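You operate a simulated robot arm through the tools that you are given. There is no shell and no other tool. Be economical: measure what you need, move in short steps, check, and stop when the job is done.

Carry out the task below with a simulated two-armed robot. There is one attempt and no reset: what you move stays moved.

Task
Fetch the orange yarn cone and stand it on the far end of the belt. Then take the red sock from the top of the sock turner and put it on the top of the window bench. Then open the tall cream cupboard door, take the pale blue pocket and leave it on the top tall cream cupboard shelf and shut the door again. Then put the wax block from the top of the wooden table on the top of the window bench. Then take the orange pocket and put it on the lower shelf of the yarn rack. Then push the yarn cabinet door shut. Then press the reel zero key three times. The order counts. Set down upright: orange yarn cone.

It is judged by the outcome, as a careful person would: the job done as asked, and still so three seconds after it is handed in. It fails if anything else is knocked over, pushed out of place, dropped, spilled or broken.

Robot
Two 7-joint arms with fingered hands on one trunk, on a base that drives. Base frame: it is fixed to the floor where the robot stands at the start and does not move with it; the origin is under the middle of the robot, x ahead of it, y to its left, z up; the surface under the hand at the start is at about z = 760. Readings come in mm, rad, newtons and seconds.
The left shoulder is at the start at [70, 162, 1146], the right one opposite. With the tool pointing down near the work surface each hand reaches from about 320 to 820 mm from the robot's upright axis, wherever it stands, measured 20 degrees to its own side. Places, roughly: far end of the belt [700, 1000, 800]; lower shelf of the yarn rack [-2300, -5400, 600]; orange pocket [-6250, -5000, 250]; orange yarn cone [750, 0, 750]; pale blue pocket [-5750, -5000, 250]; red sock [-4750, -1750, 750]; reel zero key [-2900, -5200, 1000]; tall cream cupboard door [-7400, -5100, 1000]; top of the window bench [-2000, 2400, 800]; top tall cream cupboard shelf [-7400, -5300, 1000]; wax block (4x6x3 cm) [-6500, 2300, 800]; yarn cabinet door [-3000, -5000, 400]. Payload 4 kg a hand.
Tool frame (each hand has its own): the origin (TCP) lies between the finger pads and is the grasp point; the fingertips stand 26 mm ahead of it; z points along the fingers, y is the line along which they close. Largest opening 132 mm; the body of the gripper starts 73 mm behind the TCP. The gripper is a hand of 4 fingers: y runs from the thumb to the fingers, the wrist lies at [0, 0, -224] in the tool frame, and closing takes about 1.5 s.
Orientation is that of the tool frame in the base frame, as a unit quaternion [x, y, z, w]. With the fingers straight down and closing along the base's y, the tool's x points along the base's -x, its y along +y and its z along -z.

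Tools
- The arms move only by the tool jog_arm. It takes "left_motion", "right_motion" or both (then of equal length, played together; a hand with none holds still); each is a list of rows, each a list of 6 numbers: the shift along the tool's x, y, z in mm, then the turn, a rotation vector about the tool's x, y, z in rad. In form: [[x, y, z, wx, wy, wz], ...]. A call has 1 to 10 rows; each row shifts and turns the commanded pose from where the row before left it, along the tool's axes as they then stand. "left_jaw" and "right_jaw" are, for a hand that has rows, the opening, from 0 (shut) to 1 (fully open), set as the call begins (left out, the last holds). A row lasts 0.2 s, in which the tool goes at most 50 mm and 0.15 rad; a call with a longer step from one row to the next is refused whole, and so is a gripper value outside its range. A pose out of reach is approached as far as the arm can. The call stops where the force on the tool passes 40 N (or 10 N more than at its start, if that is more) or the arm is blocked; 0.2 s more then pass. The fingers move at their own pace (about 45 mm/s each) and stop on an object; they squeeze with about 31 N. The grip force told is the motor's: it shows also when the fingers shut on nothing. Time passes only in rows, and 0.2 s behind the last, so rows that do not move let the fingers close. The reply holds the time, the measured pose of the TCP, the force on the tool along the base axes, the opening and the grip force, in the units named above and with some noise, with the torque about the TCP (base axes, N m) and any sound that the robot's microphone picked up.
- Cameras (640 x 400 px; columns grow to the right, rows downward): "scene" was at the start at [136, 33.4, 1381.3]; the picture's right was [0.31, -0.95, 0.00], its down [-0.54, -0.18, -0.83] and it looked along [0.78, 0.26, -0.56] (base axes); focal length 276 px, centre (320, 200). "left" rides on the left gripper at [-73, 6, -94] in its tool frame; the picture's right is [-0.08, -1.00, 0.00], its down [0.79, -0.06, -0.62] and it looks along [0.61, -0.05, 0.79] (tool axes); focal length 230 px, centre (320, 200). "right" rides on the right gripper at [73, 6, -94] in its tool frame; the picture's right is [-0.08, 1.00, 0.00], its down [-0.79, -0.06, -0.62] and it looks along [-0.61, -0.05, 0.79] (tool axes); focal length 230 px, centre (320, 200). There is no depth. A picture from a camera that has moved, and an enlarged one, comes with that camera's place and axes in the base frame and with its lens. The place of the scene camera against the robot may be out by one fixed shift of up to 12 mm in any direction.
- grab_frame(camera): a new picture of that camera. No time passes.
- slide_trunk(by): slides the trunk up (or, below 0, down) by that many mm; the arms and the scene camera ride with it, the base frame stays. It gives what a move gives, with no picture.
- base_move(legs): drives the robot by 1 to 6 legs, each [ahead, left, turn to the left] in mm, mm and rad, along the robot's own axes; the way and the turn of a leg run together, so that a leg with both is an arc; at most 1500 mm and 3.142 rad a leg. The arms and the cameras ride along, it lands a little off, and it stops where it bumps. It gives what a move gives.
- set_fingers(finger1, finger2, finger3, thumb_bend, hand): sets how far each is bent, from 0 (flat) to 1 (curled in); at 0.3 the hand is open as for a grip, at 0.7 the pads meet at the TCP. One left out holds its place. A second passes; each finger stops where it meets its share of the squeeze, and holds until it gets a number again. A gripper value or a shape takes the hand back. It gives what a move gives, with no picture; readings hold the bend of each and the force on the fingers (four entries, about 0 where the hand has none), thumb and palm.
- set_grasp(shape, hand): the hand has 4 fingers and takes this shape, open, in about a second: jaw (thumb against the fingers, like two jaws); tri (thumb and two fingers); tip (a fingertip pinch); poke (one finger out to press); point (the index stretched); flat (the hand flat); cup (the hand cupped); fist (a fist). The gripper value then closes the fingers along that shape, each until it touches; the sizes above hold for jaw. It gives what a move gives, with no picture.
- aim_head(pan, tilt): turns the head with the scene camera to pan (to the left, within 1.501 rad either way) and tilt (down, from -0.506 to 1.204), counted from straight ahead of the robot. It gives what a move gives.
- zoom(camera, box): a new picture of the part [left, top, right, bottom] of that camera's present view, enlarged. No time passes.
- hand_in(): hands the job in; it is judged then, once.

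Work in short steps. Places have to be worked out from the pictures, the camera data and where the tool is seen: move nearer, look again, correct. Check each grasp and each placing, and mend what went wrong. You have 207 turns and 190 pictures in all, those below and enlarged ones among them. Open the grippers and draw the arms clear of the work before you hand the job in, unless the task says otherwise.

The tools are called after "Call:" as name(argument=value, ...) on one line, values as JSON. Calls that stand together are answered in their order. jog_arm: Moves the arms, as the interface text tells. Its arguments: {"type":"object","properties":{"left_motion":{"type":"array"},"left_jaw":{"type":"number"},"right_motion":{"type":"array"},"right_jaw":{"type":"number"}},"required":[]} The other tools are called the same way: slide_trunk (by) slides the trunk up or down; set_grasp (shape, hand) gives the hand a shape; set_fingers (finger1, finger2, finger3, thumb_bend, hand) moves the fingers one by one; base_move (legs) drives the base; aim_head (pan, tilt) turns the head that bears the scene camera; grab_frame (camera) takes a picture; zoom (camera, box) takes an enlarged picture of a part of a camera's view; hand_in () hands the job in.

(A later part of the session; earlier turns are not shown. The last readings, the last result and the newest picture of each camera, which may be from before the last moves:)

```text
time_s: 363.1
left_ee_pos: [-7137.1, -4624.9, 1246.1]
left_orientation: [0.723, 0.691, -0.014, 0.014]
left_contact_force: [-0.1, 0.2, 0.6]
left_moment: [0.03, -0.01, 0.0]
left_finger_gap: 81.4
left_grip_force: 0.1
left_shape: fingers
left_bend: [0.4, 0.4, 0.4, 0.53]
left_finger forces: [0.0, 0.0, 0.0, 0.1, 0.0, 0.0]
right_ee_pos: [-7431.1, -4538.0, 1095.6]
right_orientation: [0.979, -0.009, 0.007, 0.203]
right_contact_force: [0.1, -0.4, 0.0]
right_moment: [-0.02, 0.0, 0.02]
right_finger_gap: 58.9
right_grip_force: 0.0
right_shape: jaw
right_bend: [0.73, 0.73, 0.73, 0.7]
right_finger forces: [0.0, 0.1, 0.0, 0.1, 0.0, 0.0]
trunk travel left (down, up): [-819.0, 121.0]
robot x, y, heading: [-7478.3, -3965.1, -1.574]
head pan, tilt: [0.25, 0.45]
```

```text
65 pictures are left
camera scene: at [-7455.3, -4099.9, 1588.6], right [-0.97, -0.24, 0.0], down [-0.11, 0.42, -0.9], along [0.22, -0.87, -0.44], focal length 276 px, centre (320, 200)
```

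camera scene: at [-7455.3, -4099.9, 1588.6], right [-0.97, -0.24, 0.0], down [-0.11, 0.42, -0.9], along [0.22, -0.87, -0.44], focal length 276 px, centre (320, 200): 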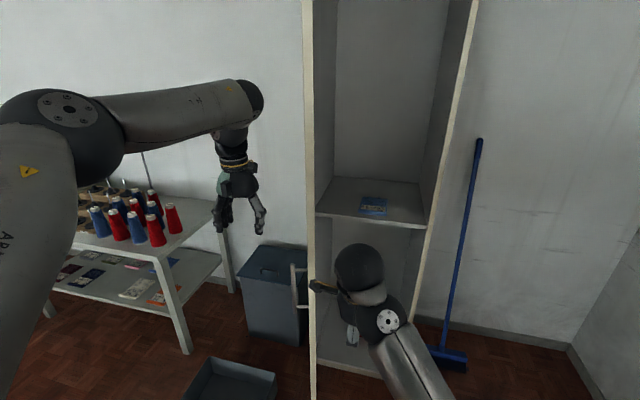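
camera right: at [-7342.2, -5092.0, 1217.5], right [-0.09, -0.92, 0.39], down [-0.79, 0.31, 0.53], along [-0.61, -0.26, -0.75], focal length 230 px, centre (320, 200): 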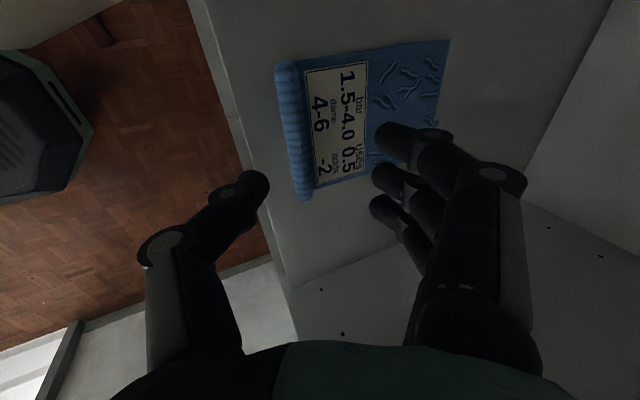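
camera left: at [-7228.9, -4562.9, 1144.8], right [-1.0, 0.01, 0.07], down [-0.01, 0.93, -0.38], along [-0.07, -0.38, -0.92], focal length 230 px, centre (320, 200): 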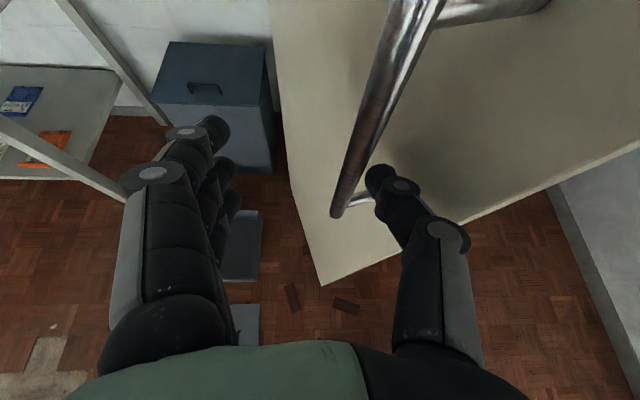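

Pocket is visible on the shelf. Now I push the door shut with the left hand on its outer face, sweeping -x and forward.

Call:
jog_arm(left_motion=[[-40, 0, 0, 0, 0, 0], [-20, -20, 0, 0, 0, 0], [0, -35, 0, 0, 0, 0], [0, -35, 0, 0, 0, 0], [0, -35, 0, 0, 0, 0], [-10, -35, 0, 0, 0, 0], [-20, -35, 0, 0, 0, 0], [-20, -30, 0, 0, 0, 0], [-20, -30, 0, 0, 0, 0]])

Call:
grab_frame(camera="scene")

```text
time_s: 365.1
left_ee_pos: [-7361.2, -4654.3, 1246.8]
left_orientation: [0.723, 0.691, -0.015, 0.015]
left_contact_force: [-0.1, 0.5, 0.0]
left_moment: [-0.02, -0.02, -0.02]
left_finger_gap: 82.0
left_grip_force: 0.1
left_shape: fingers
left_bend: [0.4, 0.4, 0.4, 0.53]
left_finger forces: [0.1, 0.0, 0.1, 0.0, 0.0, 0.0]
left hand out of reach, approached as far as the arm can: row 1, 2, 7, 8, 9
right_ee_pos: [-7431.3, -4536.4, 1095.6]
right_orientation: [0.979, -0.009, 0.007, 0.204]
right_contact_force: [0.3, 0.5, 0.9]
right_moment: [-0.02, 0.01, -0.02]
right_finger_gap: 58.6
right_grip_force: 0.0
right_shape: jaw
right_bend: [0.73, 0.73, 0.73, 0.7]
right_finger forces: [0.0, 0.1, 0.1, 0.0, 0.0, 0.1]
trunk travel left (down, up): [-819.0, 121.0]
robot x, y, heading: [-7478.5, -3969.8, -1.579]
head pan, tilt: [0.25, 0.45]
```

```text
64 pictures are left
camera scene: at [-7455.5, -4096.4, 1589.0], right [-0.97, -0.24, 0.0], down [-0.11, 0.42, -0.9], along [0.22, -0.87, -0.43], focal length 276 px, centre (320, 200)
```

scene: 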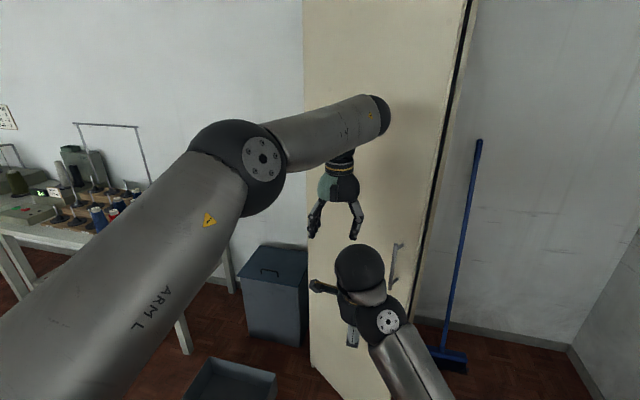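

Nearly shut (~12° left). I shift right 100 mm and drive ahead so the left hand presses it closed.

Call:
base_move(legs=[[0, -100, 0], [330, 0, 0], [40, 0, 0], [30, 0, 0]])

Call:
grab_frame(camera="scene")

```text
time_s: 368.1
left_ee_pos: [-7459.0, -4974.8, 1244.8]
left_orientation: [0.72, 0.694, -0.012, 0.011]
left_contact_force: [-0.5, 0.5, 0.4]
left_moment: [0.02, -0.01, -0.02]
left_finger_gap: 81.7
left_grip_force: 0.0
left_shape: fingers
left_bend: [0.4, 0.4, 0.4, 0.53]
left_finger forces: [0.1, 0.1, 0.1, 0.0, 0.1, 0.0]
right_ee_pos: [-7527.9, -4859.3, 1095.8]
right_orientation: [0.979, -0.007, 0.007, 0.203]
right_contact_force: [0.4, -0.4, -0.6]
right_moment: [0.06, -0.01, -0.02]
right_finger_gap: 58.7
right_grip_force: 0.1
right_shape: jaw
right_bend: [0.73, 0.73, 0.73, 0.7]
right_finger forces: [0.0, 0.0, 0.0, 0.0, 0.0, 0.0]
trunk travel left (down, up): [-819.0, 121.0]
robot x, y, heading: [-7581.5, -4288.5, -1.568]
head pan, tilt: [0.25, 0.45]
stopped in leg 2: the force on the tool passed its limit at 58 N (the readings are from after the stop); the commanded pose is now the measured one
```

```text
63 pictures are left
camera scene: at [-7554.7, -4420.8, 1588.6], right [-0.97, -0.25, 0.0], down [-0.11, 0.42, -0.9], along [0.22, -0.87, -0.44], focal length 276 px, centre (320, 200)
```

scene: 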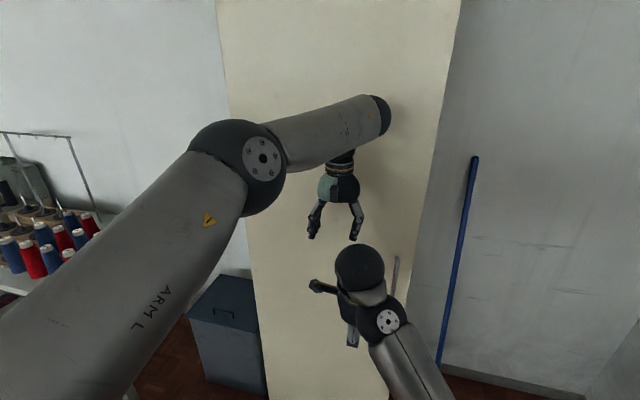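

The door swung shut. I back away and check it's flush.

Call:
base_move(legs=[[-500, 0, 0]])

Call:
zoom(camera="scene", box=[240, 0, 500, 400])

```text
time_s: 371.0
left_ee_pos: [-7459.3, -4471.6, 1244.8]
left_orientation: [0.719, 0.695, -0.011, 0.01]
left_contact_force: [0.6, -1.2, -0.6]
left_moment: [0.01, -0.01, -0.01]
left_finger_gap: 81.6
left_grip_force: 0.1
left_shape: fingers
left_bend: [0.4, 0.4, 0.4, 0.53]
left_finger forces: [0.1, 0.0, 0.0, 0.0, 0.0, 0.1]
right_ee_pos: [-7529.9, -4356.4, 1094.9]
right_orientation: [0.979, -0.006, 0.007, 0.203]
right_contact_force: [0.3, 0.2, 0.3]
right_moment: [0.02, 0.01, 0.0]
right_finger_gap: 58.8
right_grip_force: 0.1
right_shape: jaw
right_bend: [0.73, 0.73, 0.73, 0.7]
right_finger forces: [0.0, 0.0, 0.0, 0.0, 0.1, 0.0]
trunk travel left (down, up): [-819.0, 121.0]
robot x, y, heading: [-7579.9, -3781.3, -1.57]
head pan, tilt: [0.25, 0.45]
```

```text
1.00 times, centred on (370, 200) of scene (not enlarged: the box is as wide or as high as the picture)
camera zoom: at [-7555.4, -3917.6, 1588.5], right [-0.97, -0.25, 0.0], down [-0.11, 0.42, -0.9], along [0.22, -0.87, -0.44], focal length 276 px, centre (270, 200)
```

zoom: 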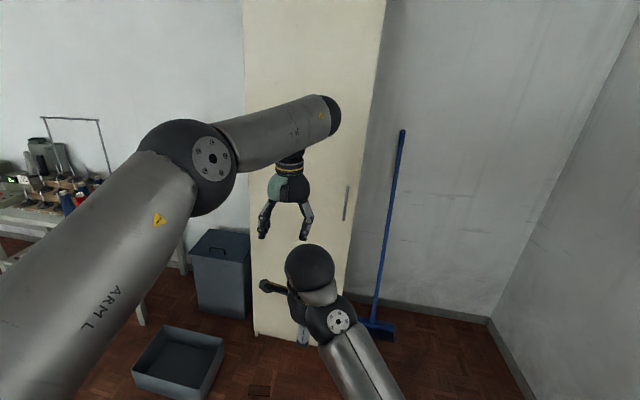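

Door shut with no gap visible. Now toward the wooden table with the wax block: I tuck the left arm, drive to the clear aisle at x≈-5450, and turn to face +y.

Call:
jog_arm(left_motion=[[40, 10, 0, 0, 0, 0], [40, 20, 0, 0, 0, 0], [40, 30, 0, 0, 0, 0], [40, 30, 0, 0, 0, 0], [40, 30, 0, 0, 0, 0], [40, 30, 0, 0, 0, 0]], right_motion=[[-30, 0, 0, 0, 0, 0], [-30, 0, 0, 0, 0, 0], [-30, 0, 0, 0, 0, 0], [0, 0, 0, 0, 0, 0], [0, 0, 0, 0, 0, 0], [0, 0, 0, 0, 0, 0]])

Call:
base_move(legs=[[0, 1400, 0], [0, 730, 0], [0, 0, 3.14]])

Call:
aim_head(pan=0.1, tilt=0.3)

Call:
grab_frame(camera="scene")

```text
time_s: 372.4
left_ee_pos: [-7301.0, -4231.6, 1238.8]
left_orientation: [0.719, 0.695, -0.014, 0.012]
left_contact_force: [0.7, 0.4, 0.0]
left_moment: [-0.01, 0.02, 0.01]
left_finger_gap: 82.0
left_grip_force: 0.1
left_shape: fingers
left_bend: [0.4, 0.4, 0.4, 0.53]
left_finger forces: [0.1, 0.0, 0.1, 0.0, 0.1, 0.1]
right_ee_pos: [-7627.4, -4353.4, 1078.7]
right_orientation: [0.979, -0.005, 0.007, 0.205]
right_contact_force: [-0.1, 0.1, 0.4]
right_moment: [-0.03, 0.01, 0.0]
right_finger_gap: 58.6
right_grip_force: 0.0
right_shape: jaw
right_bend: [0.73, 0.73, 0.73, 0.7]
right_finger forces: [0.1, 0.0, 0.0, 0.0, 0.0, 0.0]
right hand out of reach, approached as far as the arm can: row 1, 2, 3
trunk travel left (down, up): [-819.0, 121.0]
robot x, y, heading: [-7579.2, -3780.6, -1.566]
head pan, tilt: [0.25, 0.45]
```

```text
time_s: 390.2
left_ee_pos: [-5703.0, -3339.6, 1237.8]
left_orientation: [-0.672, 0.74, 0.011, 0.012]
left_contact_force: [-0.1, -0.7, 0.3]
left_moment: [-0.01, 0.0, 0.01]
left_finger_gap: 81.8
left_grip_force: 0.1
left_shape: fingers
left_bend: [0.4, 0.4, 0.4, 0.53]
left_finger forces: [0.1, 0.1, 0.1, 0.0, 0.0, 0.1]
right_ee_pos: [-5372.1, -3238.2, 1078.6]
right_orientation: [0.035, 0.978, 0.203, -0.001]
right_contact_force: [-0.4, 0.1, 0.0]
right_moment: [-0.03, 0.01, 0.02]
right_finger_gap: 58.8
right_grip_force: 0.1
right_shape: jaw
right_bend: [0.73, 0.73, 0.73, 0.7]
right_finger forces: [0.0, 0.1, 0.0, 0.1, 0.0, 0.0]
trunk travel left (down, up): [-819.0, 121.0]
robot x, y, heading: [-5453.4, -3809.9, 1.512]
head pan, tilt: [0.25, 0.45]
```

```text
time_s: 390.9
left_ee_pos: [-5703.2, -3339.4, 1238.0]
left_orientation: [-0.672, 0.741, 0.011, 0.013]
left_contact_force: [-0.2, -0.2, 0.3]
left_moment: [0.01, 0.02, -0.02]
left_finger_gap: 81.7
left_grip_force: 0.0
left_shape: fingers
left_bend: [0.4, 0.4, 0.4, 0.53]
left_finger forces: [0.1, 0.0, 0.1, 0.0, 0.0, 0.0]
right_ee_pos: [-5371.4, -3237.8, 1077.0]
right_orientation: [0.037, 0.978, 0.204, -0.002]
right_contact_force: [0.0, 0.1, -0.5]
right_moment: [-0.04, 0.0, 0.0]
right_finger_gap: 58.7
right_grip_force: 0.2
right_shape: jaw
right_bend: [0.73, 0.73, 0.73, 0.7]
right_finger forces: [0.0, 0.0, 0.1, 0.0, 0.0, 0.1]
trunk travel left (down, up): [-819.0, 121.0]
robot x, y, heading: [-5452.3, -3810.3, 1.516]
head pan, tilt: [0.099, 0.3]
```

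```text
61 pictures are left
camera scene: at [-5453.7, -3658.2, 1602.6], right [1.0, 0.04, 0.0], down [0.01, -0.3, -0.96], along [-0.04, 0.95, -0.3], focal length 276 px, centre (320, 200)
```

scene: 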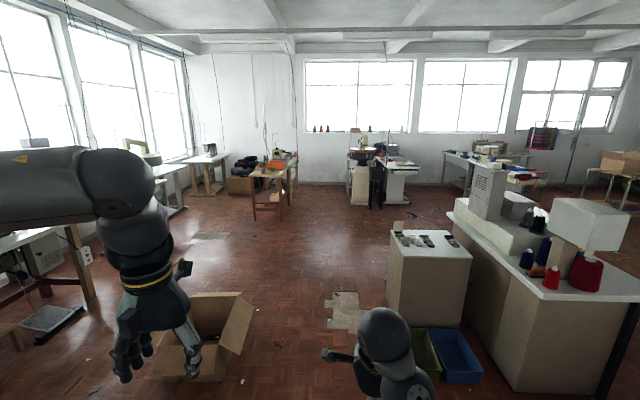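

Straight aisle is clear. I drive +y about 4.3 m and look for the wooden table.

Call:
base_move(legs=[[0, 0, 0.055], [1450, 0, 0], [1450, 0, 0], [1400, 0, 0]])

Call:
aim_head(pan=0.35, tilt=0.4)

Call:
grab_frame(camera="scene")

```text
time_s: 411.8
left_ee_pos: [-5773.0, 906.3, 1238.6]
left_orientation: [-0.702, 0.712, 0.012, 0.012]
left_contact_force: [0.3, -0.8, 0.1]
left_moment: [0.01, -0.02, -0.01]
left_finger_gap: 81.9
left_grip_force: 0.0
left_shape: fingers
left_bend: [0.4, 0.4, 0.4, 0.53]
left_finger forces: [0.1, 0.1, 0.0, 0.0, 0.0, 0.1]
right_ee_pos: [-5451.9, 1034.2, 1077.4]
right_orientation: [-0.003, 0.979, 0.203, -0.01]
right_contact_force: [0.0, 0.4, 0.7]
right_moment: [-0.01, 0.0, 0.02]
right_finger_gap: 58.7
right_grip_force: 0.1
right_shape: jaw
right_bend: [0.73, 0.73, 0.73, 0.7]
right_finger forces: [0.0, 0.0, 0.0, 0.0, 0.1, 0.0]
trunk travel left (down, up): [-819.0, 121.0]
robot x, y, heading: [-5487.9, 459.3, 1.595]
head pan, tilt: [0.099, 0.3]
```

```text
time_s: 412.5
left_ee_pos: [-5774.3, 908.9, 1237.5]
left_orientation: [-0.702, 0.712, 0.012, 0.012]
left_contact_force: [0.3, 0.4, 0.7]
left_moment: [0.0, 0.02, -0.01]
left_finger_gap: 81.9
left_grip_force: 0.1
left_shape: fingers
left_bend: [0.4, 0.4, 0.4, 0.53]
left_finger forces: [0.0, 0.0, 0.0, 0.0, 0.1, 0.1]
right_ee_pos: [-5450.8, 1034.7, 1077.4]
right_orientation: [-0.003, 0.979, 0.203, -0.009]
right_contact_force: [-0.2, -0.3, 0.1]
right_moment: [0.02, 0.01, 0.02]
right_finger_gap: 58.7
right_grip_force: 0.0
right_shape: jaw
right_bend: [0.73, 0.73, 0.73, 0.7]
right_finger forces: [0.0, 0.1, 0.0, 0.0, 0.0, 0.0]
trunk travel left (down, up): [-819.0, 121.0]
robot x, y, heading: [-5486.8, 461.2, 1.592]
head pan, tilt: [0.351, 0.4]
```

```text
60 pictures are left
camera scene: at [-5521.4, 603.8, 1593.3], right [0.93, 0.36, 0.0], down [0.14, -0.36, -0.92], along [-0.33, 0.86, -0.39], focal length 276 px, centre (320, 200)
```

scene: 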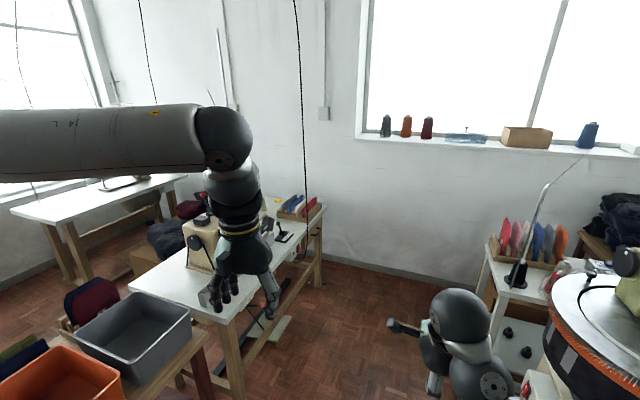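

The wax block should be at the far end of the table with wooden legs (near pixel 280,198). I zoom there.

Call:
zoom(camera="scene", box=[180, 170, 340, 270])

```text
4.00 times, centred on (260, 220) of scene
camera zoom: at [-5521.4, 603.8, 1593.3], right [0.93, 0.36, 0.0], down [0.14, -0.36, -0.92], along [-0.33, 0.86, -0.39], focal length 1103 px, centre (560, 120)
```

zoom: 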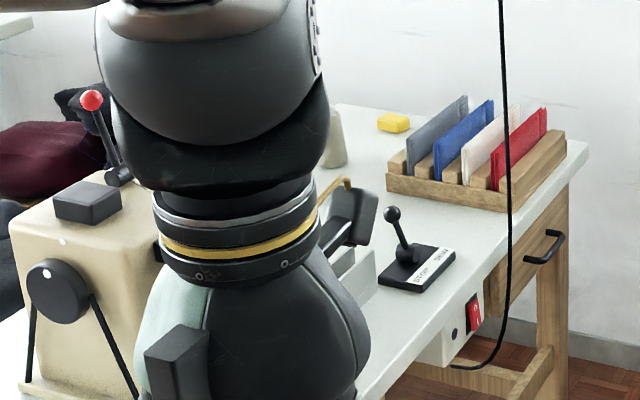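

The yellow wax block is at about (-6472,2235), behind a card rack; I'll use the left hand approaching from +x. Drive ahead to y≈2385, then turn to face -x.

Call:
base_move(legs=[[0, 0, -0.02], [1000, 10, 0], [920, 0, 0], [0, 0, 1.57]])

Call:
aim_head(pan=0.1, tilt=0.5)

Call:
grab_frame(camera="scene")

```text
time_s: 421.1
left_ee_pos: [-5760.7, 2561.9, 1240.3]
left_orientation: [-0.693, 0.721, 0.012, 0.013]
left_contact_force: [0.3, 0.0, 0.9]
left_moment: [0.0, 0.01, -0.04]
left_finger_gap: 81.8
left_grip_force: 0.1
left_shape: fingers
left_bend: [0.4, 0.4, 0.4, 0.53]
left_finger forces: [0.0, 0.1, 0.0, 0.1, 0.0, 0.0]
right_ee_pos: [-5437.3, 2678.7, 1080.4]
right_orientation: [0.007, 0.979, 0.202, -0.006]
right_contact_force: [-1.9, -16.8, 5.0]
right_moment: [0.5, -0.07, 0.13]
right_finger_gap: 53.5
right_grip_force: 0.1
right_shape: jaw
right_bend: [0.74, 0.74, 0.74, 0.7]
right_finger forces: [6.0, 5.7, 5.5, 0.0, 0.0, 0.0]
trunk travel left (down, up): [-819.0, 121.0]
robot x, y, heading: [-5486.9, 2111.7, 1.572]
head pan, tilt: [0.351, 0.4]
stopped in leg 3: the force on the tool passed its limit at 67 N (the readings are from after the stop); the commanded pose is now the measured one
```

```text
time_s: 421.8
left_ee_pos: [-5761.6, 2560.3, 1240.5]
left_orientation: [-0.693, 0.72, 0.013, 0.014]
left_contact_force: [-0.3, -0.1, 0.1]
left_moment: [0.0, 0.0, -0.02]
left_finger_gap: 82.0
left_grip_force: 0.1
left_shape: fingers
left_bend: [0.4, 0.4, 0.4, 0.53]
left_finger forces: [0.0, 0.0, 0.1, 0.0, 0.0, 0.0]
right_ee_pos: [-5437.4, 2678.9, 1081.0]
right_orientation: [0.007, 0.979, 0.203, -0.006]
right_contact_force: [-2.7, -21.5, 3.8]
right_moment: [0.53, -0.04, 0.13]
right_finger_gap: 53.4
right_grip_force: 0.1
right_shape: jaw
right_bend: [0.74, 0.74, 0.74, 0.7]
right_finger forces: [7.8, 7.0, 6.3, 0.1, 0.0, 0.1]
trunk travel left (down, up): [-819.0, 121.0]
robot x, y, heading: [-5485.0, 2110.6, 1.572]
head pan, tilt: [0.099, 0.499]
```

```text
58 pictures are left
camera scene: at [-5494.1, 2253.1, 1584.8], right [1.0, 0.1, 0.0], down [0.05, -0.47, -0.88], along [-0.09, 0.88, -0.48], focal length 276 px, centre (320, 200)
```

scene: 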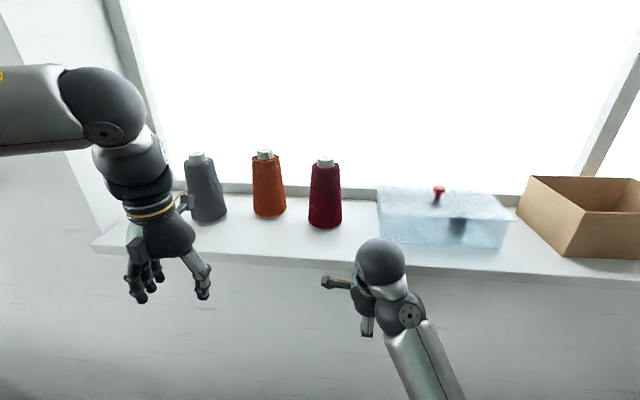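

The right fingertips touched the window sill (nothing disturbed). I back off, untilt the right hand, tuck the left hand higher/closer, and then turn.

Call:
base_move(legs=[[-90, 0, 0]])

Call:
jog_arm(left_motion=[[0, 0, -40, 0, 0, 0], [0, 0, -40, 0, 0, 0], [0, 0, -40, 0, 0, 0], [30, 0, 0, 0, 0, 0], [40, 0, 0, 0, 0, 0], [40, 0, 0, 0, 0, 0], [40, 0, 0, 0, 0, 0]], right_motion=[[0, 0, 0, 0.14, 0, 0], [0, 0, 0, 0.14, 0, 0], [0, 0, 0, 0.13, 0, 0], [0, -30, 0, 0, 0, 0], [0, -30, 0, 0, 0, 0], [0, -30, 0, 0, 0, 0], [0, -20, 0, 0, 0, 0]])

Call:
base_move(legs=[[0, 0, 1.57]])

Call:
grab_frame(camera="scene")

```text
time_s: 422.9
left_ee_pos: [-5761.8, 2481.2, 1236.8]
left_orientation: [-0.694, 0.72, 0.01, 0.011]
left_contact_force: [0.7, 0.4, -0.5]
left_moment: [-0.01, 0.02, 0.01]
left_finger_gap: 81.8
left_grip_force: 0.0
left_shape: fingers
left_bend: [0.4, 0.4, 0.4, 0.53]
left_finger forces: [0.1, 0.0, 0.1, 0.1, 0.0, 0.1]
right_ee_pos: [-5436.4, 2598.1, 1076.8]
right_orientation: [0.008, 0.98, 0.199, -0.007]
right_contact_force: [-0.7, 0.6, 0.7]
right_moment: [-0.02, 0.0, -0.01]
right_finger_gap: 58.9
right_grip_force: 0.2
right_shape: jaw
right_bend: [0.73, 0.73, 0.73, 0.7]
right_finger forces: [0.0, 0.1, 0.0, 0.0, 0.0, 0.1]
trunk travel left (down, up): [-819.0, 121.0]
robot x, y, heading: [-5486.4, 2020.7, 1.567]
head pan, tilt: [0.099, 0.499]
```

```text
time_s: 424.5
left_ee_pos: [-5734.4, 2343.0, 1322.5]
left_orientation: [-0.693, 0.721, 0.012, 0.013]
left_contact_force: [-0.7, -0.5, 0.7]
left_moment: [0.02, -0.03, -0.02]
left_finger_gap: 82.1
left_grip_force: 0.0
left_shape: fingers
left_bend: [0.4, 0.4, 0.4, 0.53]
left_finger forces: [0.0, 0.0, 0.0, 0.0, 0.0, 0.0]
left hand out of reach, approached as far as the arm can: row 5, 6, 7
right_ee_pos: [-5454.9, 2555.0, 956.0]
right_orientation: [0.007, 0.999, 0.035, -0.008]
right_contact_force: [-0.4, -0.1, -0.3]
right_moment: [0.05, -0.04, 0.02]
right_finger_gap: 58.6
right_grip_force: 0.1
right_shape: jaw
right_bend: [0.73, 0.73, 0.73, 0.7]
right_finger forces: [0.1, 0.0, 0.0, 0.1, 0.1, 0.0]
right hand out of reach, approached as far as the arm can: row 1, 2, 3, 4, 5, 6, 7
trunk travel left (down, up): [-819.0, 121.0]
robot x, y, heading: [-5487.8, 2025.4, 1.566]
head pan, tilt: [0.099, 0.499]
```

```text
time_s: 428.8
left_ee_pos: [-5808.0, 1776.1, 1322.0]
left_orientation: [1.0, -0.017, -0.017, 0.0]
left_contact_force: [0.5, -0.6, -0.2]
left_moment: [-0.01, -0.02, -0.01]
left_finger_gap: 81.8
left_grip_force: 0.1
left_shape: fingers
left_bend: [0.4, 0.4, 0.4, 0.53]
left_finger forces: [0.1, 0.1, 0.0, 0.1, 0.0, 0.1]
right_ee_pos: [-6018.3, 2057.0, 954.5]
right_orientation: [-0.703, 0.71, 0.017, -0.03]
right_contact_force: [-0.1, 0.3, -0.9]
right_moment: [0.01, -0.02, -0.01]
right_finger_gap: 58.7
right_grip_force: 0.1
right_shape: jaw
right_bend: [0.73, 0.73, 0.73, 0.7]
right_finger forces: [0.0, 0.0, 0.0, 0.1, 0.0, 0.0]
trunk travel left (down, up): [-819.0, 121.0]
robot x, y, heading: [-5485.5, 2025.0, -3.135]
head pan, tilt: [0.099, 0.499]
```

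```text
57 pictures are left
camera scene: at [-5625.6, 2021.1, 1584.2], right [-0.1, 0.99, 0.0], down [0.48, 0.05, -0.88], along [-0.87, -0.09, -0.48], focal length 276 px, centre (320, 200)
```

scene: 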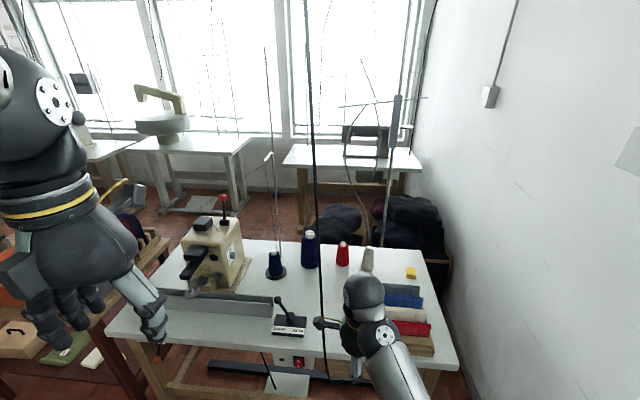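

Triangulated: wax block at ≈(-6514,2306,775); the hanging cable is near (-6120,1985). I shift the right hand sideways to clear it, then move right and ahead.

Call:
jog_arm(right_motion=[[-40, 0, 0, 0, 0, 0], [-40, 0, 0, 0, 0, 0], [-40, 0, -10, 0, 0, 0], [-40, 0, -10, 0, 0, 0]])

Call:
base_move(legs=[[0, -110, 0], [290, 0, 0]])

Call:
grab_frame(camera="scene")

Call:
grab_frame(camera="right")

```text
time_s: 429.8
left_ee_pos: [-5808.6, 1776.4, 1322.5]
left_orientation: [1.0, -0.018, -0.016, 0.0]
left_contact_force: [-0.1, -0.2, 0.4]
left_moment: [0.03, -0.02, 0.01]
left_finger_gap: 81.7
left_grip_force: 0.0
left_shape: fingers
left_bend: [0.4, 0.4, 0.4, 0.53]
left_finger forces: [0.0, 0.0, 0.0, 0.0, 0.0, 0.0]
right_ee_pos: [-5998.1, 2177.0, 930.9]
right_orientation: [-0.703, 0.71, 0.018, -0.03]
right_contact_force: [0.2, 0.5, -0.3]
right_moment: [0.02, -0.01, -0.02]
right_finger_gap: 58.9
right_grip_force: 0.0
right_shape: jaw
right_bend: [0.73, 0.73, 0.73, 0.7]
right_finger forces: [0.0, 0.1, 0.0, 0.1, 0.0, 0.0]
right hand out of reach, approached as far as the arm can: row 1, 2, 3, 4
trunk travel left (down, up): [-819.0, 121.0]
robot x, y, heading: [-5486.2, 2021.7, -3.136]
head pan, tilt: [0.099, 0.499]
```

```text
time_s: 432.6
left_ee_pos: [-6097.4, 1884.8, 1323.8]
left_orientation: [1.0, -0.018, -0.018, 0.0]
left_contact_force: [0.0, 0.1, 0.1]
left_moment: [0.03, 0.01, 0.01]
left_finger_gap: 82.1
left_grip_force: 0.0
left_shape: fingers
left_bend: [0.4, 0.4, 0.4, 0.53]
left_finger forces: [0.0, 0.0, 0.0, 0.1, 0.0, 0.1]
right_ee_pos: [-6289.2, 2285.6, 931.3]
right_orientation: [-0.703, 0.71, 0.019, -0.031]
right_contact_force: [0.2, -0.5, 0.3]
right_moment: [0.01, 0.03, 0.03]
right_finger_gap: 58.8
right_grip_force: 0.2
right_shape: jaw
right_bend: [0.73, 0.73, 0.73, 0.7]
right_finger forces: [0.0, 0.1, 0.1, 0.1, 0.0, 0.0]
trunk travel left (down, up): [-819.0, 121.0]
robot x, y, heading: [-5777.0, 2131.1, -3.141]
head pan, tilt: [0.099, 0.499]
```

```text
56 pictures are left
camera scene: at [-5915.2, 2130.1, 1584.4], right [-0.1, 0.99, 0.0], down [0.48, 0.05, -0.88], along [-0.87, -0.09, -0.48], focal length 276 px, centre (320, 200)
```

scene: 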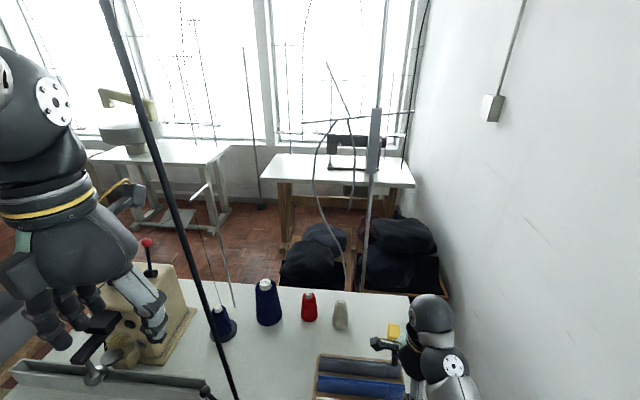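

```text
55 pictures are left
camera right: at [-6288.7, 2214.8, 1028.4], right [-0.99, 0.09, 0.07], down [0.11, 0.79, 0.6], along [0.0, 0.6, -0.8], focal length 230 px, centre (320, 200)
```

right: 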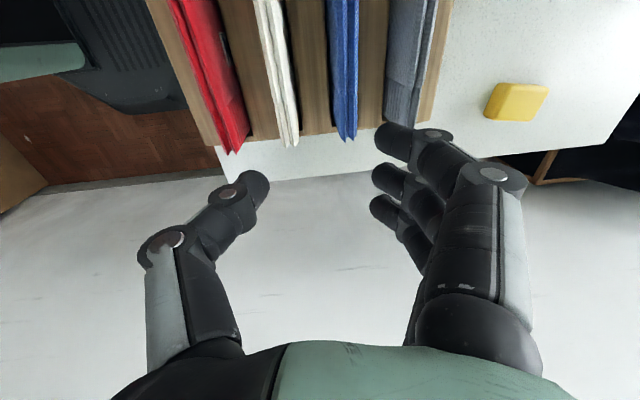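

Block at ≈(-6516,2301), long side along x. For reach I raise the hand and lower the trunk in alternation, then move over the block.

Call:
jog_arm(right_motion=[[0, 0, -45, 0, 0, 0], [0, 0, -45, 0, 0, 0], [0, 0, -45, 0, 0, 0], [0, 0, -45, 0, 0, 0]], right_jaw=0.68)

Call:
slide_trunk(by=-130)

Call:
jog_arm(right_motion=[[0, 40, -40, 0, 0, 0], [0, 40, -30, 0, 0, 0], [0, 40, -20, 0, 0, 0], [0, 40, 0, 0, 0, 0], [0, 30, 0, 0, 0, 0]])

```text
time_s: 433.6
left_ee_pos: [-6098.8, 1885.7, 1322.7]
left_orientation: [1.0, -0.017, -0.017, 0.0]
left_contact_force: [1.0, 0.2, 0.4]
left_moment: [-0.01, 0.01, -0.03]
left_finger_gap: 81.8
left_grip_force: 0.0
left_shape: fingers
left_bend: [0.4, 0.4, 0.4, 0.53]
left_finger forces: [0.1, 0.0, 0.1, 0.0, 0.0, 0.0]
right_ee_pos: [-6289.9, 2286.9, 930.8]
right_orientation: [-0.703, 0.71, 0.019, -0.03]
right_contact_force: [0.7, 0.6, 0.2]
right_moment: [0.01, -0.01, -0.03]
right_finger_gap: 89.6
right_grip_force: 0.1
right_shape: jaw
right_bend: [0.69, 0.69, 0.69, 0.65]
right_finger forces: [0.0, 0.0, 0.0, 0.1, 0.1, 0.0]
right hand out of reach, approached as far as the arm can: row 1, 2, 3, 4
trunk travel left (down, up): [-819.0, 121.0]
robot x, y, heading: [-5776.3, 2132.7, -3.135]
head pan, tilt: [0.099, 0.499]
```

```text
time_s: 434.8
left_ee_pos: [-6097.5, 1885.5, 1207.5]
left_orientation: [1.0, -0.018, -0.018, -0.001]
left_contact_force: [-1.2, -1.1, -0.7]
left_moment: [0.05, -0.02, -0.02]
left_finger_gap: 81.5
left_grip_force: 0.1
left_shape: fingers
left_bend: [0.4, 0.4, 0.4, 0.53]
left_finger forces: [0.0, 0.0, 0.1, 0.0, 0.0, 0.1]
right_ee_pos: [-6294.0, 2287.7, 824.5]
right_orientation: [-0.703, 0.709, 0.024, -0.038]
right_contact_force: [0.1, 0.8, 15.4]
right_moment: [0.06, -1.01, 0.01]
right_finger_gap: 89.2
right_grip_force: 0.1
right_shape: jaw
right_bend: [0.69, 0.69, 0.69, 0.65]
right_finger forces: [0.0, 0.0, 0.0, 0.1, 16.1, 0.1]
trunk travel left (down, up): [-704.0, 236.0]
robot x, y, heading: [-5777.7, 2133.6, -3.135]
head pan, tilt: [0.099, 0.499]
stopped: the force on the tool passed its limit at 56 N (the readings are from after the stop); the commanded pose is now the measured one
```

```text
refused: row 1 steps farther than a row can; nothing moved
```

The hand didn't rise and its thumb touched the rack as the trunk dropped. I raise the trunk back at once and look.

Call:
slide_trunk(by=115)

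Call:
grab_frame(camera="right")

```text
time_s: 436.3
left_ee_pos: [-6099.2, 1886.2, 1322.7]
left_orientation: [1.0, -0.018, -0.017, -0.001]
left_contact_force: [-0.7, -0.8, 0.1]
left_moment: [-0.01, -0.04, 0.02]
left_finger_gap: 82.1
left_grip_force: 0.0
left_shape: fingers
left_bend: [0.4, 0.4, 0.4, 0.53]
left_finger forces: [0.1, 0.0, 0.0, 0.0, 0.0, 0.0]
right_ee_pos: [-6293.6, 2285.9, 937.0]
right_orientation: [-0.703, 0.71, 0.023, -0.035]
right_contact_force: [0.2, -0.3, -1.0]
right_moment: [0.0, 0.0, 0.01]
right_finger_gap: 89.4
right_grip_force: 0.0
right_shape: jaw
right_bend: [0.69, 0.69, 0.69, 0.65]
right_finger forces: [0.1, 0.1, 0.0, 0.0, 0.0, 0.0]
trunk travel left (down, up): [-819.0, 121.0]
robot x, y, heading: [-5778.1, 2128.5, -3.143]
head pan, tilt: [0.099, 0.499]
```

```text
54 pictures are left
camera right: at [-6292.5, 2215.4, 1034.1], right [-0.99, 0.09, 0.08], down [0.12, 0.8, 0.59], along [-0.01, 0.6, -0.8], focal length 230 px, centre (320, 200)
```

right: 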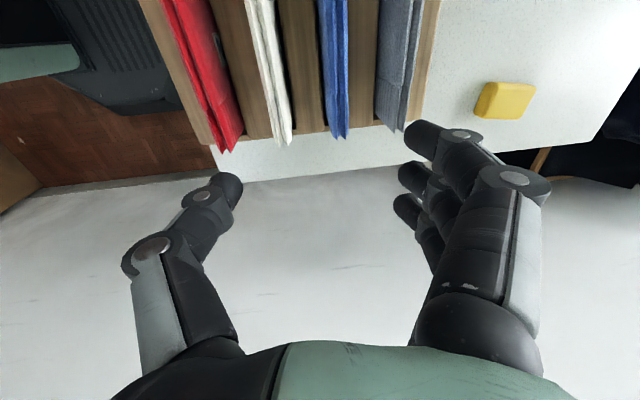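

Cards are undisturbed. I move ahead at the present height toward the block, adding forward with the base only if needed.

Call:
jog_arm(right_motion=[[-3, 40, 0, 0, 0, 0], [-3, 40, 0, 0, 0, 0], [-3, 40, 0, 0, 0, 0], [-3, 40, 0, 0, 0, 0], [-3, 40, 0, 0, 0, 0], [0, 20, 0, 0, 0, 0]])

Call:
grab_frame(camera="right")

```text
time_s: 437.7
left_ee_pos: [-6099.9, 1884.6, 1321.3]
left_orientation: [1.0, -0.017, -0.016, 0.0]
left_contact_force: [-0.2, 0.4, 0.2]
left_moment: [0.04, 0.04, 0.02]
left_finger_gap: 82.1
left_grip_force: 0.1
left_shape: fingers
left_bend: [0.4, 0.4, 0.4, 0.53]
left_finger forces: [0.0, 0.0, 0.0, 0.0, 0.0, 0.0]
right_ee_pos: [-6513.5, 2302.4, 956.5]
right_orientation: [-0.703, 0.71, 0.022, -0.035]
right_contact_force: [0.4, 0.6, 0.0]
right_moment: [0.02, -0.02, 0.0]
right_finger_gap: 89.6
right_grip_force: 0.0
right_shape: jaw
right_bend: [0.69, 0.69, 0.69, 0.65]
right_finger forces: [0.0, 0.0, 0.1, 0.0, 0.0, 0.0]
trunk travel left (down, up): [-819.0, 121.0]
robot x, y, heading: [-5776.0, 2133.9, -3.141]
head pan, tilt: [0.099, 0.499]
```

```text
53 pictures are left
camera right: at [-6511.4, 2230.7, 1053.1], right [-0.99, 0.09, 0.08], down [0.12, 0.8, 0.59], along [-0.01, 0.6, -0.8], focal length 230 px, centre (320, 200)
```

right: 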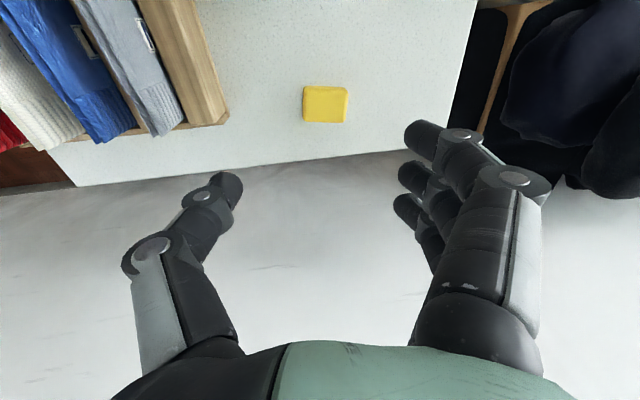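

Over the block (x≈-6533). Descend with a small correction.

Call:
jog_arm(right_motion=[[-2, 7, 40, 0, 0, 0], [0, 0, 40, 0, 0, 0], [0, 0, 40, 0, 0, 0], [0, 0, 20, 0, 0, 0]])

Call:
grab_frame(camera="right")

```text
time_s: 438.7
left_ee_pos: [-6099.1, 1886.2, 1322.0]
left_orientation: [1.0, -0.018, -0.016, 0.0]
left_contact_force: [-0.3, 0.2, 0.2]
left_moment: [0.01, 0.03, 0.01]
left_finger_gap: 82.1
left_grip_force: 0.0
left_shape: fingers
left_bend: [0.4, 0.4, 0.4, 0.53]
left_finger forces: [0.0, 0.0, 0.0, 0.0, 0.0, 0.1]
right_ee_pos: [-6515.8, 2311.2, 834.2]
right_orientation: [-0.703, 0.71, 0.023, -0.036]
right_contact_force: [0.4, -0.4, -0.4]
right_moment: [0.01, 0.04, -0.02]
right_finger_gap: 89.7
right_grip_force: 0.2
right_shape: jaw
right_bend: [0.69, 0.69, 0.69, 0.65]
right_finger forces: [0.0, 0.0, 0.0, 0.1, 0.0, 0.0]
right hand out of reach, approached as far as the arm can: row 3, 4
trunk travel left (down, up): [-819.0, 121.0]
robot x, y, heading: [-5776.1, 2129.9, -3.141]
head pan, tilt: [0.099, 0.499]
```

```text
52 pictures are left
camera right: at [-6512.9, 2240.6, 930.9], right [-0.99, 0.09, 0.08], down [0.12, 0.8, 0.59], along [-0.01, 0.6, -0.8], focal length 230 px, centre (320, 200)
```

right: 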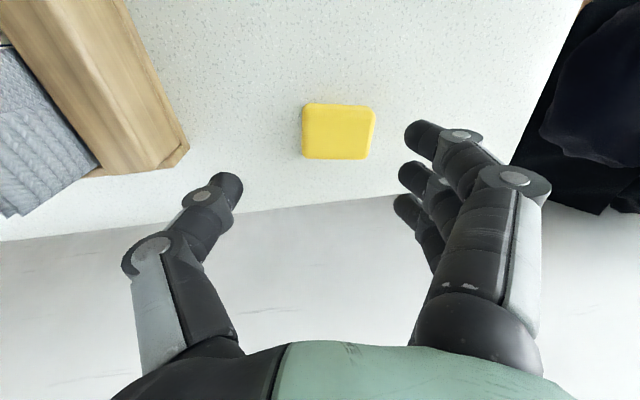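

I fine-adjust with the base (17 ahead, 10 left) and lower by trunk.

Call:
base_move(legs=[[17, 10, 0]])

Call:
slide_trunk(by=-30)

Call:
grab_frame(camera="right")

```text
time_s: 439.5
left_ee_pos: [-6111.7, 1879.2, 1323.7]
left_orientation: [1.0, -0.018, -0.017, 0.0]
left_contact_force: [0.8, 0.7, 0.2]
left_moment: [-0.04, 0.03, -0.01]
left_finger_gap: 81.6
left_grip_force: 0.0
left_shape: fingers
left_bend: [0.4, 0.4, 0.4, 0.53]
left_finger forces: [0.0, 0.1, 0.0, 0.0, 0.0, 0.1]
right_ee_pos: [-6528.8, 2303.2, 837.5]
right_orientation: [-0.703, 0.71, 0.024, -0.039]
right_contact_force: [0.3, 1.0, 0.8]
right_moment: [0.05, 0.04, 0.01]
right_finger_gap: 89.6
right_grip_force: 0.1
right_shape: jaw
right_bend: [0.69, 0.69, 0.69, 0.65]
right_finger forces: [0.0, 0.0, 0.0, 0.1, 0.0, 0.0]
trunk travel left (down, up): [-819.0, 121.0]
robot x, y, heading: [-5796.0, 2124.1, -3.139]
head pan, tilt: [0.099, 0.499]
```

```text
time_s: 440.2
left_ee_pos: [-6117.0, 1876.3, 1291.6]
left_orientation: [1.0, -0.018, -0.017, 0.0]
left_contact_force: [-0.7, -0.3, -0.4]
left_moment: [0.0, 0.0, 0.01]
left_finger_gap: 81.7
left_grip_force: 0.1
left_shape: fingers
left_bend: [0.4, 0.4, 0.4, 0.53]
left_finger forces: [0.0, 0.0, 0.0, 0.0, 0.0, 0.0]
right_ee_pos: [-6531.4, 2301.7, 803.7]
right_orientation: [-0.703, 0.71, 0.023, -0.036]
right_contact_force: [-0.4, -1.0, 0.3]
right_moment: [0.01, 0.0, -0.01]
right_finger_gap: 89.7
right_grip_force: 0.1
right_shape: jaw
right_bend: [0.69, 0.69, 0.69, 0.65]
right_finger forces: [0.0, 0.0, 0.0, 0.0, 0.0, 0.0]
trunk travel left (down, up): [-789.0, 151.0]
robot x, y, heading: [-5794.8, 2121.5, -3.139]
head pan, tilt: [0.099, 0.499]
```

```text
51 pictures are left
camera right: at [-6529.6, 2230.8, 901.0], right [-0.99, 0.09, 0.08], down [0.12, 0.79, 0.59], along [-0.01, 0.6, -0.8], focal length 230 px, centre (320, 200)
```

right: 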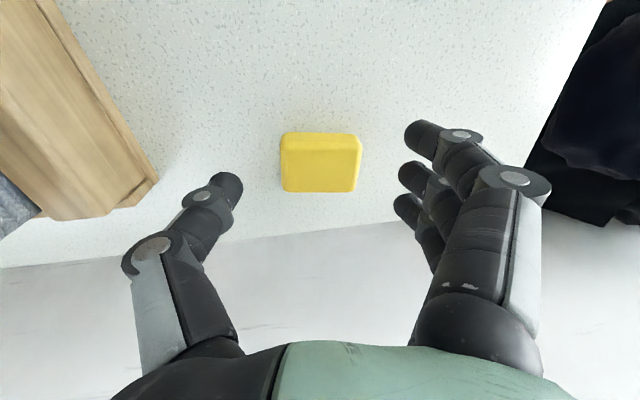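

The block is lower than assumed (top ≈747). I lower further by trunk in two steps.

Call:
slide_trunk(by=-30)

Call:
slide_trunk(by=-12)

Call:
grab_frame(camera="right")

```text
time_s: 441.0
left_ee_pos: [-6115.7, 1875.6, 1261.7]
left_orientation: [1.0, -0.018, -0.016, 0.0]
left_contact_force: [0.1, 0.5, 0.6]
left_moment: [0.01, 0.01, 0.02]
left_finger_gap: 81.8
left_grip_force: 0.1
left_shape: fingers
left_bend: [0.4, 0.4, 0.4, 0.53]
left_finger forces: [0.1, 0.1, 0.1, 0.0, 0.1, 0.1]
right_ee_pos: [-6531.7, 2302.6, 775.0]
right_orientation: [-0.702, 0.711, 0.023, -0.035]
right_contact_force: [0.4, 0.4, 1.1]
right_moment: [0.0, 0.01, 0.02]
right_finger_gap: 89.4
right_grip_force: 0.0
right_shape: jaw
right_bend: [0.69, 0.69, 0.69, 0.65]
right_finger forces: [0.1, 0.1, 0.0, 0.0, 0.1, 0.0]
trunk travel left (down, up): [-759.0, 181.0]
robot x, y, heading: [-5796.5, 2124.6, -3.141]
head pan, tilt: [0.099, 0.499]
```

```text
time_s: 441.6
left_ee_pos: [-6111.6, 1875.1, 1251.3]
left_orientation: [1.0, -0.018, -0.019, 0.0]
left_contact_force: [0.6, -0.6, -0.1]
left_moment: [0.05, 0.02, 0.01]
left_finger_gap: 81.7
left_grip_force: 0.2
left_shape: fingers
left_bend: [0.4, 0.4, 0.4, 0.53]
left_finger forces: [0.1, 0.0, 0.0, 0.0, 0.0, 0.1]
right_ee_pos: [-6532.5, 2302.0, 770.0]
right_orientation: [-0.703, 0.71, 0.027, -0.039]
right_contact_force: [-2.6, 1.8, 33.3]
right_moment: [0.25, -1.96, 0.13]
right_finger_gap: 88.6
right_grip_force: 0.1
right_shape: jaw
right_bend: [0.69, 0.69, 0.69, 0.67]
right_finger forces: [0.1, 0.1, 0.1, 0.0, 33.5, 0.1]
trunk travel left (down, up): [-747.0, 193.0]
robot x, y, heading: [-5793.9, 2123.8, -3.141]
head pan, tilt: [0.099, 0.499]
```

```text
50 pictures are left
camera right: at [-6529.4, 2230.8, 866.3], right [-0.99, 0.09, 0.09], down [0.13, 0.79, 0.59], along [-0.02, 0.6, -0.8], focal length 230 px, centre (320, 200)
```

right: 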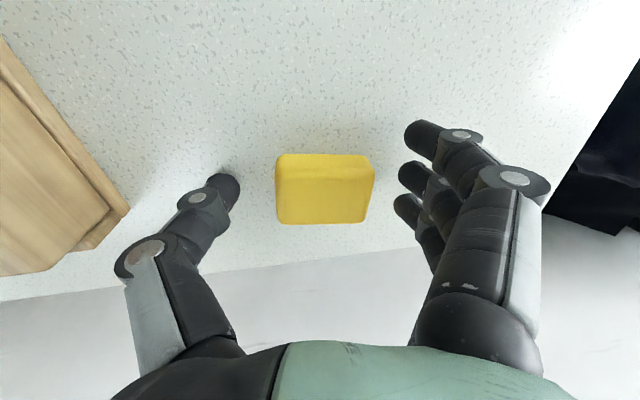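

Thumb touches the table; raise 4 mm and close on the block.

Call:
jog_arm(right_motion=[[0, 0, -4, 0, 0, 0], [0, 0, 0, 0, 0, 0], [0, 0, 0, 0, 0, 0], [0, 0, 0, 0, 0, 0], [0, 0, 0, 0, 0, 0], [0, 0, 0, 0, 0, 0]], right_jaw=0)

Call:
slide_trunk(by=120)

Call:
grab_frame(camera="right")

```text
time_s: 443.0
left_ee_pos: [-6112.0, 1875.8, 1251.2]
left_orientation: [1.0, -0.017, -0.017, -0.001]
left_contact_force: [-0.2, 0.6, -0.3]
left_moment: [0.0, 0.01, 0.0]
left_finger_gap: 81.8
left_grip_force: 0.1
left_shape: fingers
left_bend: [0.4, 0.4, 0.4, 0.53]
left_finger forces: [0.0, 0.0, 0.0, 0.0, 0.1, 0.0]
right_ee_pos: [-6528.7, 2301.6, 768.8]
right_orientation: [-0.702, 0.711, 0.024, -0.036]
right_contact_force: [3.8, 2.1, 27.4]
right_moment: [0.16, -1.65, 0.1]
right_finger_gap: 42.9
right_grip_force: 24.7
right_shape: jaw
right_bend: [0.67, 0.72, 0.71, 0.71]
right_finger forces: [0.0, 8.1, 7.7, 0.0, 42.8, 0.0]
trunk travel left (down, up): [-747.0, 193.0]
robot x, y, heading: [-5797.8, 2124.6, -3.136]
head pan, tilt: [0.099, 0.499]
```

```text
time_s: 444.5
left_ee_pos: [-6117.3, 1876.4, 1369.0]
left_orientation: [1.0, -0.018, -0.017, 0.0]
left_contact_force: [0.4, 0.6, -0.8]
left_moment: [0.0, -0.01, 0.0]
left_finger_gap: 81.8
left_grip_force: 0.2
left_shape: fingers
left_bend: [0.4, 0.4, 0.4, 0.53]
left_finger forces: [0.1, 0.0, 0.1, 0.0, 0.0, 0.0]
right_ee_pos: [-6532.8, 2302.4, 885.4]
right_orientation: [-0.703, 0.71, 0.023, -0.036]
right_contact_force: [0.3, -0.7, -1.5]
right_moment: [0.03, 0.0, 0.0]
right_finger_gap: 42.7
right_grip_force: 31.0
right_shape: jaw
right_bend: [0.69, 0.71, 0.71, 0.71]
right_finger forces: [0.0, 13.9, 13.6, 0.0, 27.4, 0.0]
trunk travel left (down, up): [-867.0, 73.0]
robot x, y, heading: [-5795.7, 2122.9, -3.135]
head pan, tilt: [0.099, 0.499]
```

```text
49 pictures are left
camera right: at [-6530.1, 2231.3, 982.6], right [-0.99, 0.09, 0.08], down [0.12, 0.8, 0.59], along [-0.01, 0.6, -0.8], focal length 230 px, centre (320, 200)
```

right: 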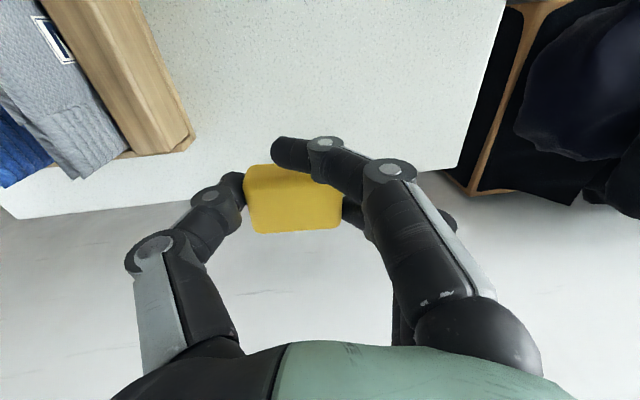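

Block held firmly. I raise, back out, retract the hand, and drive sideways along -y toward the known route.

Call:
slide_trunk(by=70)

Call:
base_move(legs=[[-310, 0, 0]])

Call:
jog_arm(right_motion=[[0, -40, 0, 0, 0, 0], [0, -40, 0, 0, 0, 0], [0, -40, 0, 0, 0, 0], [0, -40, 0, 0, 0, 0], [0, -40, 0, 0, 0, 0], [0, -30, 0, 0, 0, 0]])

Call:
base_move(legs=[[0, 1400, 0], [0, 1380, 0]])

```text
time_s: 445.6
left_ee_pos: [-6115.5, 1876.2, 1440.1]
left_orientation: [1.0, -0.018, -0.017, 0.0]
left_contact_force: [0.0, -0.3, 0.4]
left_moment: [-0.02, 0.02, -0.01]
left_finger_gap: 81.8
left_grip_force: 0.0
left_shape: fingers
left_bend: [0.4, 0.4, 0.4, 0.53]
left_finger forces: [0.1, 0.0, 0.0, 0.0, 0.0, 0.0]
right_ee_pos: [-6531.8, 2301.8, 956.0]
right_orientation: [-0.702, 0.71, 0.023, -0.036]
right_contact_force: [0.0, -0.3, -0.4]
right_moment: [-0.03, 0.0, 0.01]
right_finger_gap: 42.7
right_grip_force: 30.8
right_shape: jaw
right_bend: [0.69, 0.71, 0.71, 0.71]
right_finger forces: [0.1, 13.9, 13.5, 0.0, 27.5, 0.1]
trunk travel left (down, up): [-937.0, 3.0]
robot x, y, heading: [-5796.8, 2124.9, -3.139]
head pan, tilt: [0.099, 0.499]
```

```text
time_s: 447.6
left_ee_pos: [-5812.8, 1875.7, 1438.1]
left_orientation: [1.0, -0.017, -0.016, 0.001]
left_contact_force: [-0.5, -0.2, -0.3]
left_moment: [0.0, -0.02, 0.03]
left_finger_gap: 81.8
left_grip_force: 0.1
left_shape: fingers
left_bend: [0.4, 0.4, 0.4, 0.53]
left_finger forces: [0.0, 0.0, 0.0, 0.0, 0.0, 0.0]
right_ee_pos: [-6227.6, 2302.9, 955.0]
right_orientation: [-0.703, 0.71, 0.022, -0.035]
right_contact_force: [-0.1, -0.5, -0.4]
right_moment: [0.0, 0.01, 0.0]
right_finger_gap: 42.7
right_grip_force: 30.9
right_shape: jaw
right_bend: [0.69, 0.71, 0.71, 0.71]
right_finger forces: [0.1, 13.9, 13.5, 0.0, 27.4, 0.0]
trunk travel left (down, up): [-937.0, 3.0]
robot x, y, heading: [-5490.6, 2127.8, -3.142]
head pan, tilt: [0.099, 0.499]
```

```text
time_s: 449.0
left_ee_pos: [-5808.6, 1874.9, 1439.2]
left_orientation: [1.0, -0.017, -0.017, -0.001]
left_contact_force: [0.2, 0.0, -1.3]
left_moment: [-0.04, 0.01, -0.03]
left_finger_gap: 81.9
left_grip_force: 0.0
left_shape: fingers
left_bend: [0.4, 0.4, 0.4, 0.53]
left_finger forces: [0.0, 0.1, 0.0, 0.1, 0.1, 0.0]
right_ee_pos: [-5994.6, 2298.4, 936.8]
right_orientation: [-0.703, 0.71, 0.024, -0.036]
right_contact_force: [-0.2, -0.7, -0.1]
right_moment: [0.01, -0.02, 0.01]
right_finger_gap: 42.7
right_grip_force: 30.6
right_shape: jaw
right_bend: [0.69, 0.71, 0.71, 0.71]
right_finger forces: [0.0, 13.8, 13.2, 0.0, 27.0, 0.1]
trunk travel left (down, up): [-937.0, 3.0]
robot x, y, heading: [-5483.6, 2127.7, -3.14]
head pan, tilt: [0.099, 0.499]
```

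```text
time_s: 462.6
left_ee_pos: [-5808.2, -915.4, 1439.8]
left_orientation: [1.0, -0.015, -0.018, 0.0]
left_contact_force: [0.4, 0.4, 0.7]
left_moment: [-0.01, 0.0, -0.03]
left_finger_gap: 81.7
left_grip_force: 0.0
left_shape: fingers
left_bend: [0.4, 0.4, 0.4, 0.53]
left_finger forces: [0.0, 0.0, 0.0, 0.0, 0.0, 0.0]
right_ee_pos: [-5997.6, -493.3, 937.0]
right_orientation: [-0.704, 0.709, 0.023, -0.037]
right_contact_force: [0.2, 0.0, -0.8]
right_moment: [-0.02, -0.03, 0.0]
right_finger_gap: 42.7
right_grip_force: 31.1
right_shape: jaw
right_bend: [0.69, 0.71, 0.71, 0.71]
right_finger forces: [0.1, 13.6, 13.2, 0.1, 27.0, 0.0]
trunk travel left (down, up): [-937.0, 3.0]
robot x, y, heading: [-5489.4, -666.2, -3.135]
head pan, tilt: [0.099, 0.499]
```

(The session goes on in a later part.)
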